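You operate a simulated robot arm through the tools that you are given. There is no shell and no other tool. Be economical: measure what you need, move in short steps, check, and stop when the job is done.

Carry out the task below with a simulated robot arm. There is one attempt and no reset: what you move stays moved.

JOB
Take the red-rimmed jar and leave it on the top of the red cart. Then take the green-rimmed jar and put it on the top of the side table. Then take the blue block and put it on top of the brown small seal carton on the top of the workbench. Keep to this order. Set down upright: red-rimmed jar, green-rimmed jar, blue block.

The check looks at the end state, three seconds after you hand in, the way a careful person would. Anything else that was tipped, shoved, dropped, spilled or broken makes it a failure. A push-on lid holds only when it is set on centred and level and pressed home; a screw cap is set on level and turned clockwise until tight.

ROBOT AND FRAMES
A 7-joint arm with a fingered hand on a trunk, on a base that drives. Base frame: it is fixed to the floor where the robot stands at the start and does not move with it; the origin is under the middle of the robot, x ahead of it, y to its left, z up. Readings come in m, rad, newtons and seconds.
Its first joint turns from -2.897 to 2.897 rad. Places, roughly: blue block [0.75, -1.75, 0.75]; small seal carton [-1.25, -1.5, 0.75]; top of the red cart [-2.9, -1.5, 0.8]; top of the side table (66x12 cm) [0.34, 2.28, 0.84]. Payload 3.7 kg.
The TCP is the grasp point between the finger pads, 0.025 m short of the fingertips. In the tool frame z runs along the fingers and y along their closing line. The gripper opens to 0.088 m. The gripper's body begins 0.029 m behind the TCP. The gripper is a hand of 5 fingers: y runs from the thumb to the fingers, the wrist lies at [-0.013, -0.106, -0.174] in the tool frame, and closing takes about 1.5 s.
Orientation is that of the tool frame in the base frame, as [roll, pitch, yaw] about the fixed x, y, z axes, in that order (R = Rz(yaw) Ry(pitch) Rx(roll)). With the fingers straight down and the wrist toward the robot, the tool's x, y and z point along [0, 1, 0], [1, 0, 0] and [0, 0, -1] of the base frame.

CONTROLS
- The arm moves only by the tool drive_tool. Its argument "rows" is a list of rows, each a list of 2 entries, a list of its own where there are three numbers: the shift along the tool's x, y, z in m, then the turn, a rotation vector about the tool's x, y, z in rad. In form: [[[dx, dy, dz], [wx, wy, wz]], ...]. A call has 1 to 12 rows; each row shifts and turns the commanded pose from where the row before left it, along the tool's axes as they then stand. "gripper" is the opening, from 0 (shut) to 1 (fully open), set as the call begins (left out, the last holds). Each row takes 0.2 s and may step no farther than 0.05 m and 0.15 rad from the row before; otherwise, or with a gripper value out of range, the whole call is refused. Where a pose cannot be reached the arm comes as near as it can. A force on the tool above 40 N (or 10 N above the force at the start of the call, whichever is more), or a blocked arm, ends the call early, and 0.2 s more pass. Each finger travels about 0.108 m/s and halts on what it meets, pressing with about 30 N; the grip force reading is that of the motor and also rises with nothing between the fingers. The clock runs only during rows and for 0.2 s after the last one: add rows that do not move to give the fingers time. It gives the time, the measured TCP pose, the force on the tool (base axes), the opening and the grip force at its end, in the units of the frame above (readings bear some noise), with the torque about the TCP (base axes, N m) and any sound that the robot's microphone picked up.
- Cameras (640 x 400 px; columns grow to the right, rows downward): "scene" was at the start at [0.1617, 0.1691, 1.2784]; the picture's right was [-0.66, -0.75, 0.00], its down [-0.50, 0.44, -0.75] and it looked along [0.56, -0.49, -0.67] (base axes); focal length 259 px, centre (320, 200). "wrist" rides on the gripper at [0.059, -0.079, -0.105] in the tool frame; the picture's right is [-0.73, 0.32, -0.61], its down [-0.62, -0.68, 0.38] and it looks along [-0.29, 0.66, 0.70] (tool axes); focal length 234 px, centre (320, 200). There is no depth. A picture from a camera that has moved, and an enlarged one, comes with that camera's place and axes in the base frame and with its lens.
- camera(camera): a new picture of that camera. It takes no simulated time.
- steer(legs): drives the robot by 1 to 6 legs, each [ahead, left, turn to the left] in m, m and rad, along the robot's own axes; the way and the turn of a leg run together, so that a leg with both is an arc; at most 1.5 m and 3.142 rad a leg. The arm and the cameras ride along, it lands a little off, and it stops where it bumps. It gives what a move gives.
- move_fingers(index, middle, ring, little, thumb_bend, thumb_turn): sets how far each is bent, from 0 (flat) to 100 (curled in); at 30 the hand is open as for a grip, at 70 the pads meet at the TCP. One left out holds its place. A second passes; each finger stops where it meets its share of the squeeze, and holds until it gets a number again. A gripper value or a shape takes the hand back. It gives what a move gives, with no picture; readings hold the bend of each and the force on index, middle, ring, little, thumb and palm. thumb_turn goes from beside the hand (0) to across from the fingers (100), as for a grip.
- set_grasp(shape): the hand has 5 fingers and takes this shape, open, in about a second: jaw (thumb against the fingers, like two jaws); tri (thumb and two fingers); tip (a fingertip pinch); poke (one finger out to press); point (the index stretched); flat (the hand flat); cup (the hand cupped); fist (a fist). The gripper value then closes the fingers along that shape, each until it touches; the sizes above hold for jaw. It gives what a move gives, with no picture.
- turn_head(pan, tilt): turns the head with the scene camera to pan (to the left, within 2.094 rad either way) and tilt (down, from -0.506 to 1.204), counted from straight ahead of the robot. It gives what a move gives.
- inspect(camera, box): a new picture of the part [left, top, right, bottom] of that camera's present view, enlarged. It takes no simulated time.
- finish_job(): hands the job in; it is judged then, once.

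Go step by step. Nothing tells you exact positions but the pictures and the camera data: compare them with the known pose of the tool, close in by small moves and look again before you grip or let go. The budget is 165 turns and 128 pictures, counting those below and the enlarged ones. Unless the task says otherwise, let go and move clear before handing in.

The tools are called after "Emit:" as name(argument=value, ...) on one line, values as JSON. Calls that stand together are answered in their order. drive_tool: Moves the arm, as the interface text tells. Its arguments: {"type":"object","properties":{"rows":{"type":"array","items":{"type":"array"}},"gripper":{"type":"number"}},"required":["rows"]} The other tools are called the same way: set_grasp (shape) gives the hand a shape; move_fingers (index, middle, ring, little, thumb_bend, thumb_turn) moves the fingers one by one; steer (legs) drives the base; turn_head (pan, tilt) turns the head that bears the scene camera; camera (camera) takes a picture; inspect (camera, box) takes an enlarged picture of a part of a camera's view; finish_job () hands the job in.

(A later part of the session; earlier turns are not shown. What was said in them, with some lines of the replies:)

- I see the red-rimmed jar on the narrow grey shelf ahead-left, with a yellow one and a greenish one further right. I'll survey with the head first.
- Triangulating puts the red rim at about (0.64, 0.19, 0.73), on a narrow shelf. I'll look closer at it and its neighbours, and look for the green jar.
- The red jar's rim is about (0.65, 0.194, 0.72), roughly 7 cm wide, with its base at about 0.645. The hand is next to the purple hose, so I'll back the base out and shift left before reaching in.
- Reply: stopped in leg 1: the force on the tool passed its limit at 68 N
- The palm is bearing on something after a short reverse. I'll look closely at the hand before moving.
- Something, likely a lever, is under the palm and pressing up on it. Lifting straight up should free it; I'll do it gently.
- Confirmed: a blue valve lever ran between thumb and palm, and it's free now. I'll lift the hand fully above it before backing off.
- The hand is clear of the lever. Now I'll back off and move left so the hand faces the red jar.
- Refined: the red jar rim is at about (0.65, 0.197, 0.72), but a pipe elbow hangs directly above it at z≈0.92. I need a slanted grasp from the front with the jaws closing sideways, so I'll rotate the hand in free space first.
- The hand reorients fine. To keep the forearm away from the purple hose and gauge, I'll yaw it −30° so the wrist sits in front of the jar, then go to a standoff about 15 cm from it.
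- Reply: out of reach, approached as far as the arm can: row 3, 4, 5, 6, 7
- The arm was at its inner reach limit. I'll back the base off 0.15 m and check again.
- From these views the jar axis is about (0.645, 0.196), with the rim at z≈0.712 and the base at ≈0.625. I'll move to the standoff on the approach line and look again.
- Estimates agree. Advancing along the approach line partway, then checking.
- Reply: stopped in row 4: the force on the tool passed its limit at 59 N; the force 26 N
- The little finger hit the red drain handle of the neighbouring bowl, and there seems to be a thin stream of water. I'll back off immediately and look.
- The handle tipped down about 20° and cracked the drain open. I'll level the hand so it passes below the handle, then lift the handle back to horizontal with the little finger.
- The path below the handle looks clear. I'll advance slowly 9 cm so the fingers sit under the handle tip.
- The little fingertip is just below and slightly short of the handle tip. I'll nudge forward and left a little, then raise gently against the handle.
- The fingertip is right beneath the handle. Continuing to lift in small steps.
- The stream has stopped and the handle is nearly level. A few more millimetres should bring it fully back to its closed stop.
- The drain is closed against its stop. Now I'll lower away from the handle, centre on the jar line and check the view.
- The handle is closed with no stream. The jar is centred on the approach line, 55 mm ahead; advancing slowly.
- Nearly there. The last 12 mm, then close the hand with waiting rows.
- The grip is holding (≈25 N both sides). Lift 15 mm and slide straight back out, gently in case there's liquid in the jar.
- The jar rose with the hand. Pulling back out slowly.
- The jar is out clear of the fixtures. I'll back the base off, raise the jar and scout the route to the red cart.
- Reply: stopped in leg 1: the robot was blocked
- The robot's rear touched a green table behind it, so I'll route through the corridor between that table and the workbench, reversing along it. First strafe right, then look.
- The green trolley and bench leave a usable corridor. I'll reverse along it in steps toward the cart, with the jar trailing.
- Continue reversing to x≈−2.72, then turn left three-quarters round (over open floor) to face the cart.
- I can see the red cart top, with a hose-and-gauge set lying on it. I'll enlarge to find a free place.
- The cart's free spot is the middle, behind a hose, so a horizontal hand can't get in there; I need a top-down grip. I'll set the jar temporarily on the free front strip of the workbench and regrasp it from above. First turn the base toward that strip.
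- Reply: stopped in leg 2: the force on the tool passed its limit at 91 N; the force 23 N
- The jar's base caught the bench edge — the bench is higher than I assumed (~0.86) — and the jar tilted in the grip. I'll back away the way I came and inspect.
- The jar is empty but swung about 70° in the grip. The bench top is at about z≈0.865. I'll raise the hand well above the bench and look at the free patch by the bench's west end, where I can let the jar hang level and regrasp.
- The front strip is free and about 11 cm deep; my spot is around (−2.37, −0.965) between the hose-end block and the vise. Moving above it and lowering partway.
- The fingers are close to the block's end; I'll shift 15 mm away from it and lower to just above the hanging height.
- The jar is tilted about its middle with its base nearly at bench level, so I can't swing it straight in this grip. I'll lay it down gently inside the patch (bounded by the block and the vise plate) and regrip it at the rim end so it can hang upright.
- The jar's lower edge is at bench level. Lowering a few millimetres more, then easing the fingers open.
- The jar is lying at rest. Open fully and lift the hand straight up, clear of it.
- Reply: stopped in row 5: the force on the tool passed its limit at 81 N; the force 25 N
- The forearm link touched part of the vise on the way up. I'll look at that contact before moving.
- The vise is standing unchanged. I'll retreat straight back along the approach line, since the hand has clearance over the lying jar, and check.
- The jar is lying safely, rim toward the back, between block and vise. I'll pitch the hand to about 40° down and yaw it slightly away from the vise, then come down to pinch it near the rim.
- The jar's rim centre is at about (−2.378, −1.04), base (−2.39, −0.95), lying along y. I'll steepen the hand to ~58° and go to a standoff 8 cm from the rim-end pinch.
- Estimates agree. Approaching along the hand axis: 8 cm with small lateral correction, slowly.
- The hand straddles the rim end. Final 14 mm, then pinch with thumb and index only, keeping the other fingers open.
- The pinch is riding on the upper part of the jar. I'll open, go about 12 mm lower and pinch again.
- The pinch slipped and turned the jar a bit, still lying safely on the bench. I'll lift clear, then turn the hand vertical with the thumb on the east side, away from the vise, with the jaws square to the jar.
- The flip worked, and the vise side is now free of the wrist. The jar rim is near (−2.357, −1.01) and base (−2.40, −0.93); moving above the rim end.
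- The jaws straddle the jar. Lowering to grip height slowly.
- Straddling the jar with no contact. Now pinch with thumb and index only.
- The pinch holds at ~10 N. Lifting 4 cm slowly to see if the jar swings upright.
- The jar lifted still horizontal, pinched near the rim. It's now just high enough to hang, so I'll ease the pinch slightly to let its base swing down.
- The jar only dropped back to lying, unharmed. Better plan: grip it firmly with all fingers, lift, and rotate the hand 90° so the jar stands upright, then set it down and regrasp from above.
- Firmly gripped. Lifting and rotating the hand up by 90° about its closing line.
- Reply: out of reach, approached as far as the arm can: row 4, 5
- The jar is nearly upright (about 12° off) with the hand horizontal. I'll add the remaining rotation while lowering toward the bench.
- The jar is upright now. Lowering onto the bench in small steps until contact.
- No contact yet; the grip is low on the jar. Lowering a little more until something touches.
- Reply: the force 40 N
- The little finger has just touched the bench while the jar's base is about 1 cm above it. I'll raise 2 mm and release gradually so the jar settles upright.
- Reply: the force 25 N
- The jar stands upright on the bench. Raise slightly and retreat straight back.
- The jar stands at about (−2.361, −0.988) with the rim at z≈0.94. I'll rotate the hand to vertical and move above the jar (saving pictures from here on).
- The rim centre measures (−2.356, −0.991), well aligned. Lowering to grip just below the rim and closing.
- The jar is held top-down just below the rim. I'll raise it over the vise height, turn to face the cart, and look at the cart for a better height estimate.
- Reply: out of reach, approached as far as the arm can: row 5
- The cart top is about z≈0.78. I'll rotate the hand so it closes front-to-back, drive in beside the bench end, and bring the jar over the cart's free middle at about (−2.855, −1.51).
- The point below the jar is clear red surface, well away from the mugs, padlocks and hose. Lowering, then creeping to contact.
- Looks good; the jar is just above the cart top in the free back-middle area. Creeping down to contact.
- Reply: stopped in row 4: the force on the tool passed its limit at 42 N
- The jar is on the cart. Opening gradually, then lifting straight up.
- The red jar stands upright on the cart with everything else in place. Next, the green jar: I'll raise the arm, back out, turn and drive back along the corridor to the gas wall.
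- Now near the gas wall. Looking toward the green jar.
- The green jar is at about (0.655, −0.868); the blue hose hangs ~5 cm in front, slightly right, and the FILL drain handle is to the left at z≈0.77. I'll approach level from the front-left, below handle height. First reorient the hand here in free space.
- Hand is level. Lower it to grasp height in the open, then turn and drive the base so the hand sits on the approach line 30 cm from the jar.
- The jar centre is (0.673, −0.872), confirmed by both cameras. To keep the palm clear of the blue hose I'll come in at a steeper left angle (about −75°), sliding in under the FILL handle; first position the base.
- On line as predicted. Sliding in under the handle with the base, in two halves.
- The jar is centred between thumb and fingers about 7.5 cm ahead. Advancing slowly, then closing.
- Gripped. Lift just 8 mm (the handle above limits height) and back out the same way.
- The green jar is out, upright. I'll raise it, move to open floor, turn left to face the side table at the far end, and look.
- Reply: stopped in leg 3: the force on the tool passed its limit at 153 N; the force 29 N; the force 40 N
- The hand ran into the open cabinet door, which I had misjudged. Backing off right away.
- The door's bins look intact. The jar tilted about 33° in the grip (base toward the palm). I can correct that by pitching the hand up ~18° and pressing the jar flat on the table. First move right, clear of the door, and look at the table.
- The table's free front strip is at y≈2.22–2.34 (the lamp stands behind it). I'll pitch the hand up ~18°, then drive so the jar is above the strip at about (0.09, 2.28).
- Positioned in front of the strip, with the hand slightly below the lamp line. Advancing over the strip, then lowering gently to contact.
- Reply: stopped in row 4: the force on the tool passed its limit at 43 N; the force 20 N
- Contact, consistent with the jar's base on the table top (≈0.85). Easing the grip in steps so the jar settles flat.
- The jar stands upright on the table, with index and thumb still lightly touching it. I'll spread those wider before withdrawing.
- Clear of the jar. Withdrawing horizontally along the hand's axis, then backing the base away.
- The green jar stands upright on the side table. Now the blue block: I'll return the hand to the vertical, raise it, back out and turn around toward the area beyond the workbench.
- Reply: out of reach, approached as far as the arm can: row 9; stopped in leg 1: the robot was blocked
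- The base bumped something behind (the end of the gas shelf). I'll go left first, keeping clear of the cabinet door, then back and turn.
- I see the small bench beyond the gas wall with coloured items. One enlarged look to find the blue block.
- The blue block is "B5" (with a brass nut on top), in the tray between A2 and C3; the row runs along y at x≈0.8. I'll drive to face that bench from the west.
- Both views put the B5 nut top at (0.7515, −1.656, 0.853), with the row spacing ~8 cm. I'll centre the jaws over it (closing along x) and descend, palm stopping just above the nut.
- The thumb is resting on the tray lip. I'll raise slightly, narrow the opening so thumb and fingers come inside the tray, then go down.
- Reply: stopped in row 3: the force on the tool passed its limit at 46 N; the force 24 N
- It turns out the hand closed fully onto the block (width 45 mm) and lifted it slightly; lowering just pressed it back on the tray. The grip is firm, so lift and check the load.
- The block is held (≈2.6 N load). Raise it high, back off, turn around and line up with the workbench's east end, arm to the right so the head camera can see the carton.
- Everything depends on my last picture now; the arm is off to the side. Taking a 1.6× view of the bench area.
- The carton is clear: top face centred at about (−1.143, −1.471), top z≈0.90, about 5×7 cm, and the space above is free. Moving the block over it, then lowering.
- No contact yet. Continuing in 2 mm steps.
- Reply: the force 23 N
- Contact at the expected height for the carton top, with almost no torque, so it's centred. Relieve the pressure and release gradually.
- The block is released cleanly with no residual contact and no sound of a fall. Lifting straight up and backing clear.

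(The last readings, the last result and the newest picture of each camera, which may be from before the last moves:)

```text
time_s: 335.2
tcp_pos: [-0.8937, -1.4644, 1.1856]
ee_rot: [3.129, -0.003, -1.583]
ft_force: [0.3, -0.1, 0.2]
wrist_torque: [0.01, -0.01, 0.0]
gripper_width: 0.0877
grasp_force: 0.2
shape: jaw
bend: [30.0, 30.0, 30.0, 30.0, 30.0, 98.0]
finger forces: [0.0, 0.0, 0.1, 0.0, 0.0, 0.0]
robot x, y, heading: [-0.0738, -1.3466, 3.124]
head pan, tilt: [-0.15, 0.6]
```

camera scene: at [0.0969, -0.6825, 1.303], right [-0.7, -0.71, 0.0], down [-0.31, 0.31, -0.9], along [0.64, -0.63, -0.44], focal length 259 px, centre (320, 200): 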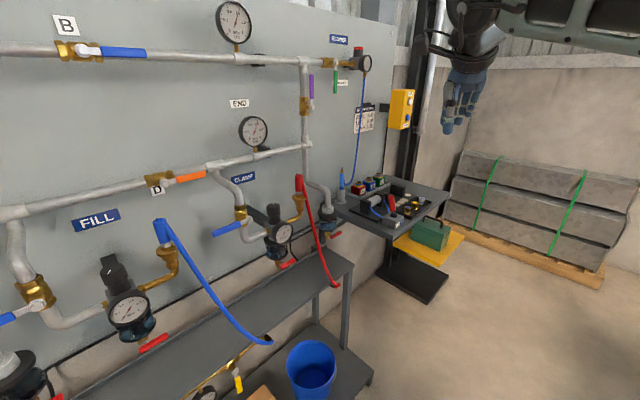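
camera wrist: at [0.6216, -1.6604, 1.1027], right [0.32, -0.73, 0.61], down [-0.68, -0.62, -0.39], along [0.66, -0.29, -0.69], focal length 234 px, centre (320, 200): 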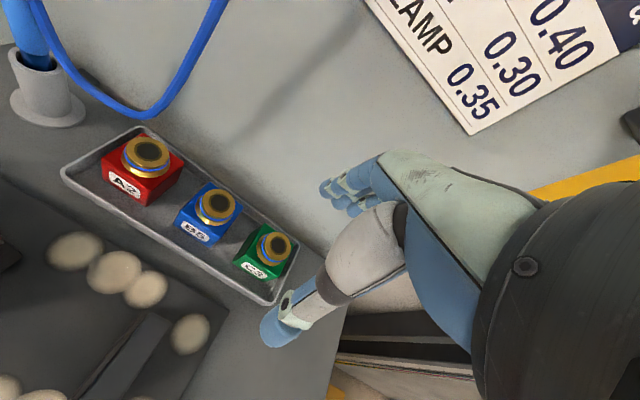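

All three items are placed and the arm is clear, so I'm handing in.

Emit:
finish_job()

```text
The job is handed in.
```

I placed all three items in the order you gave, but there were several collisions on the way, and I could not look at the final block placement.

**Placements**
- **Red-rimmed jar:** upright on the red cart, checked in a picture after release.
- **Green-rimmed jar:** upright on the side table, checked in a picture after release.
- **Blue block (B5):** set on the small carton. I had used all my pictures, so this rests on contact force and height. It touched at the expected carton height with almost no torque, and came free cleanly.

**Mishaps that could count against the result**
- **Drain valve:** on the first approach to the red jar, a finger knocked a neighbouring drain handle and some water ran out. I pushed the handle back to its stop and the stream stopped.
- **Red jar:** it caught the workbench edge and tipped in the grip. I had to lay it on the bench, and it dropped about 4 cm once while I was regripping it. It looked intact afterwards.
- **Arm contacts:** the hand pressed on a blue valve lever near the start, the arm pressed against the vise on the workbench, and the hand hit the open cabinet door. In the pictures I took afterwards, the lever and vise looked in place and the door bins looked intact.
- **Base bumps:** the base bumped the green trolley and something behind it near the end of the gas shelf. I saw no sign that the trolley had moved. I did not check the shelf end or the orange bin there.
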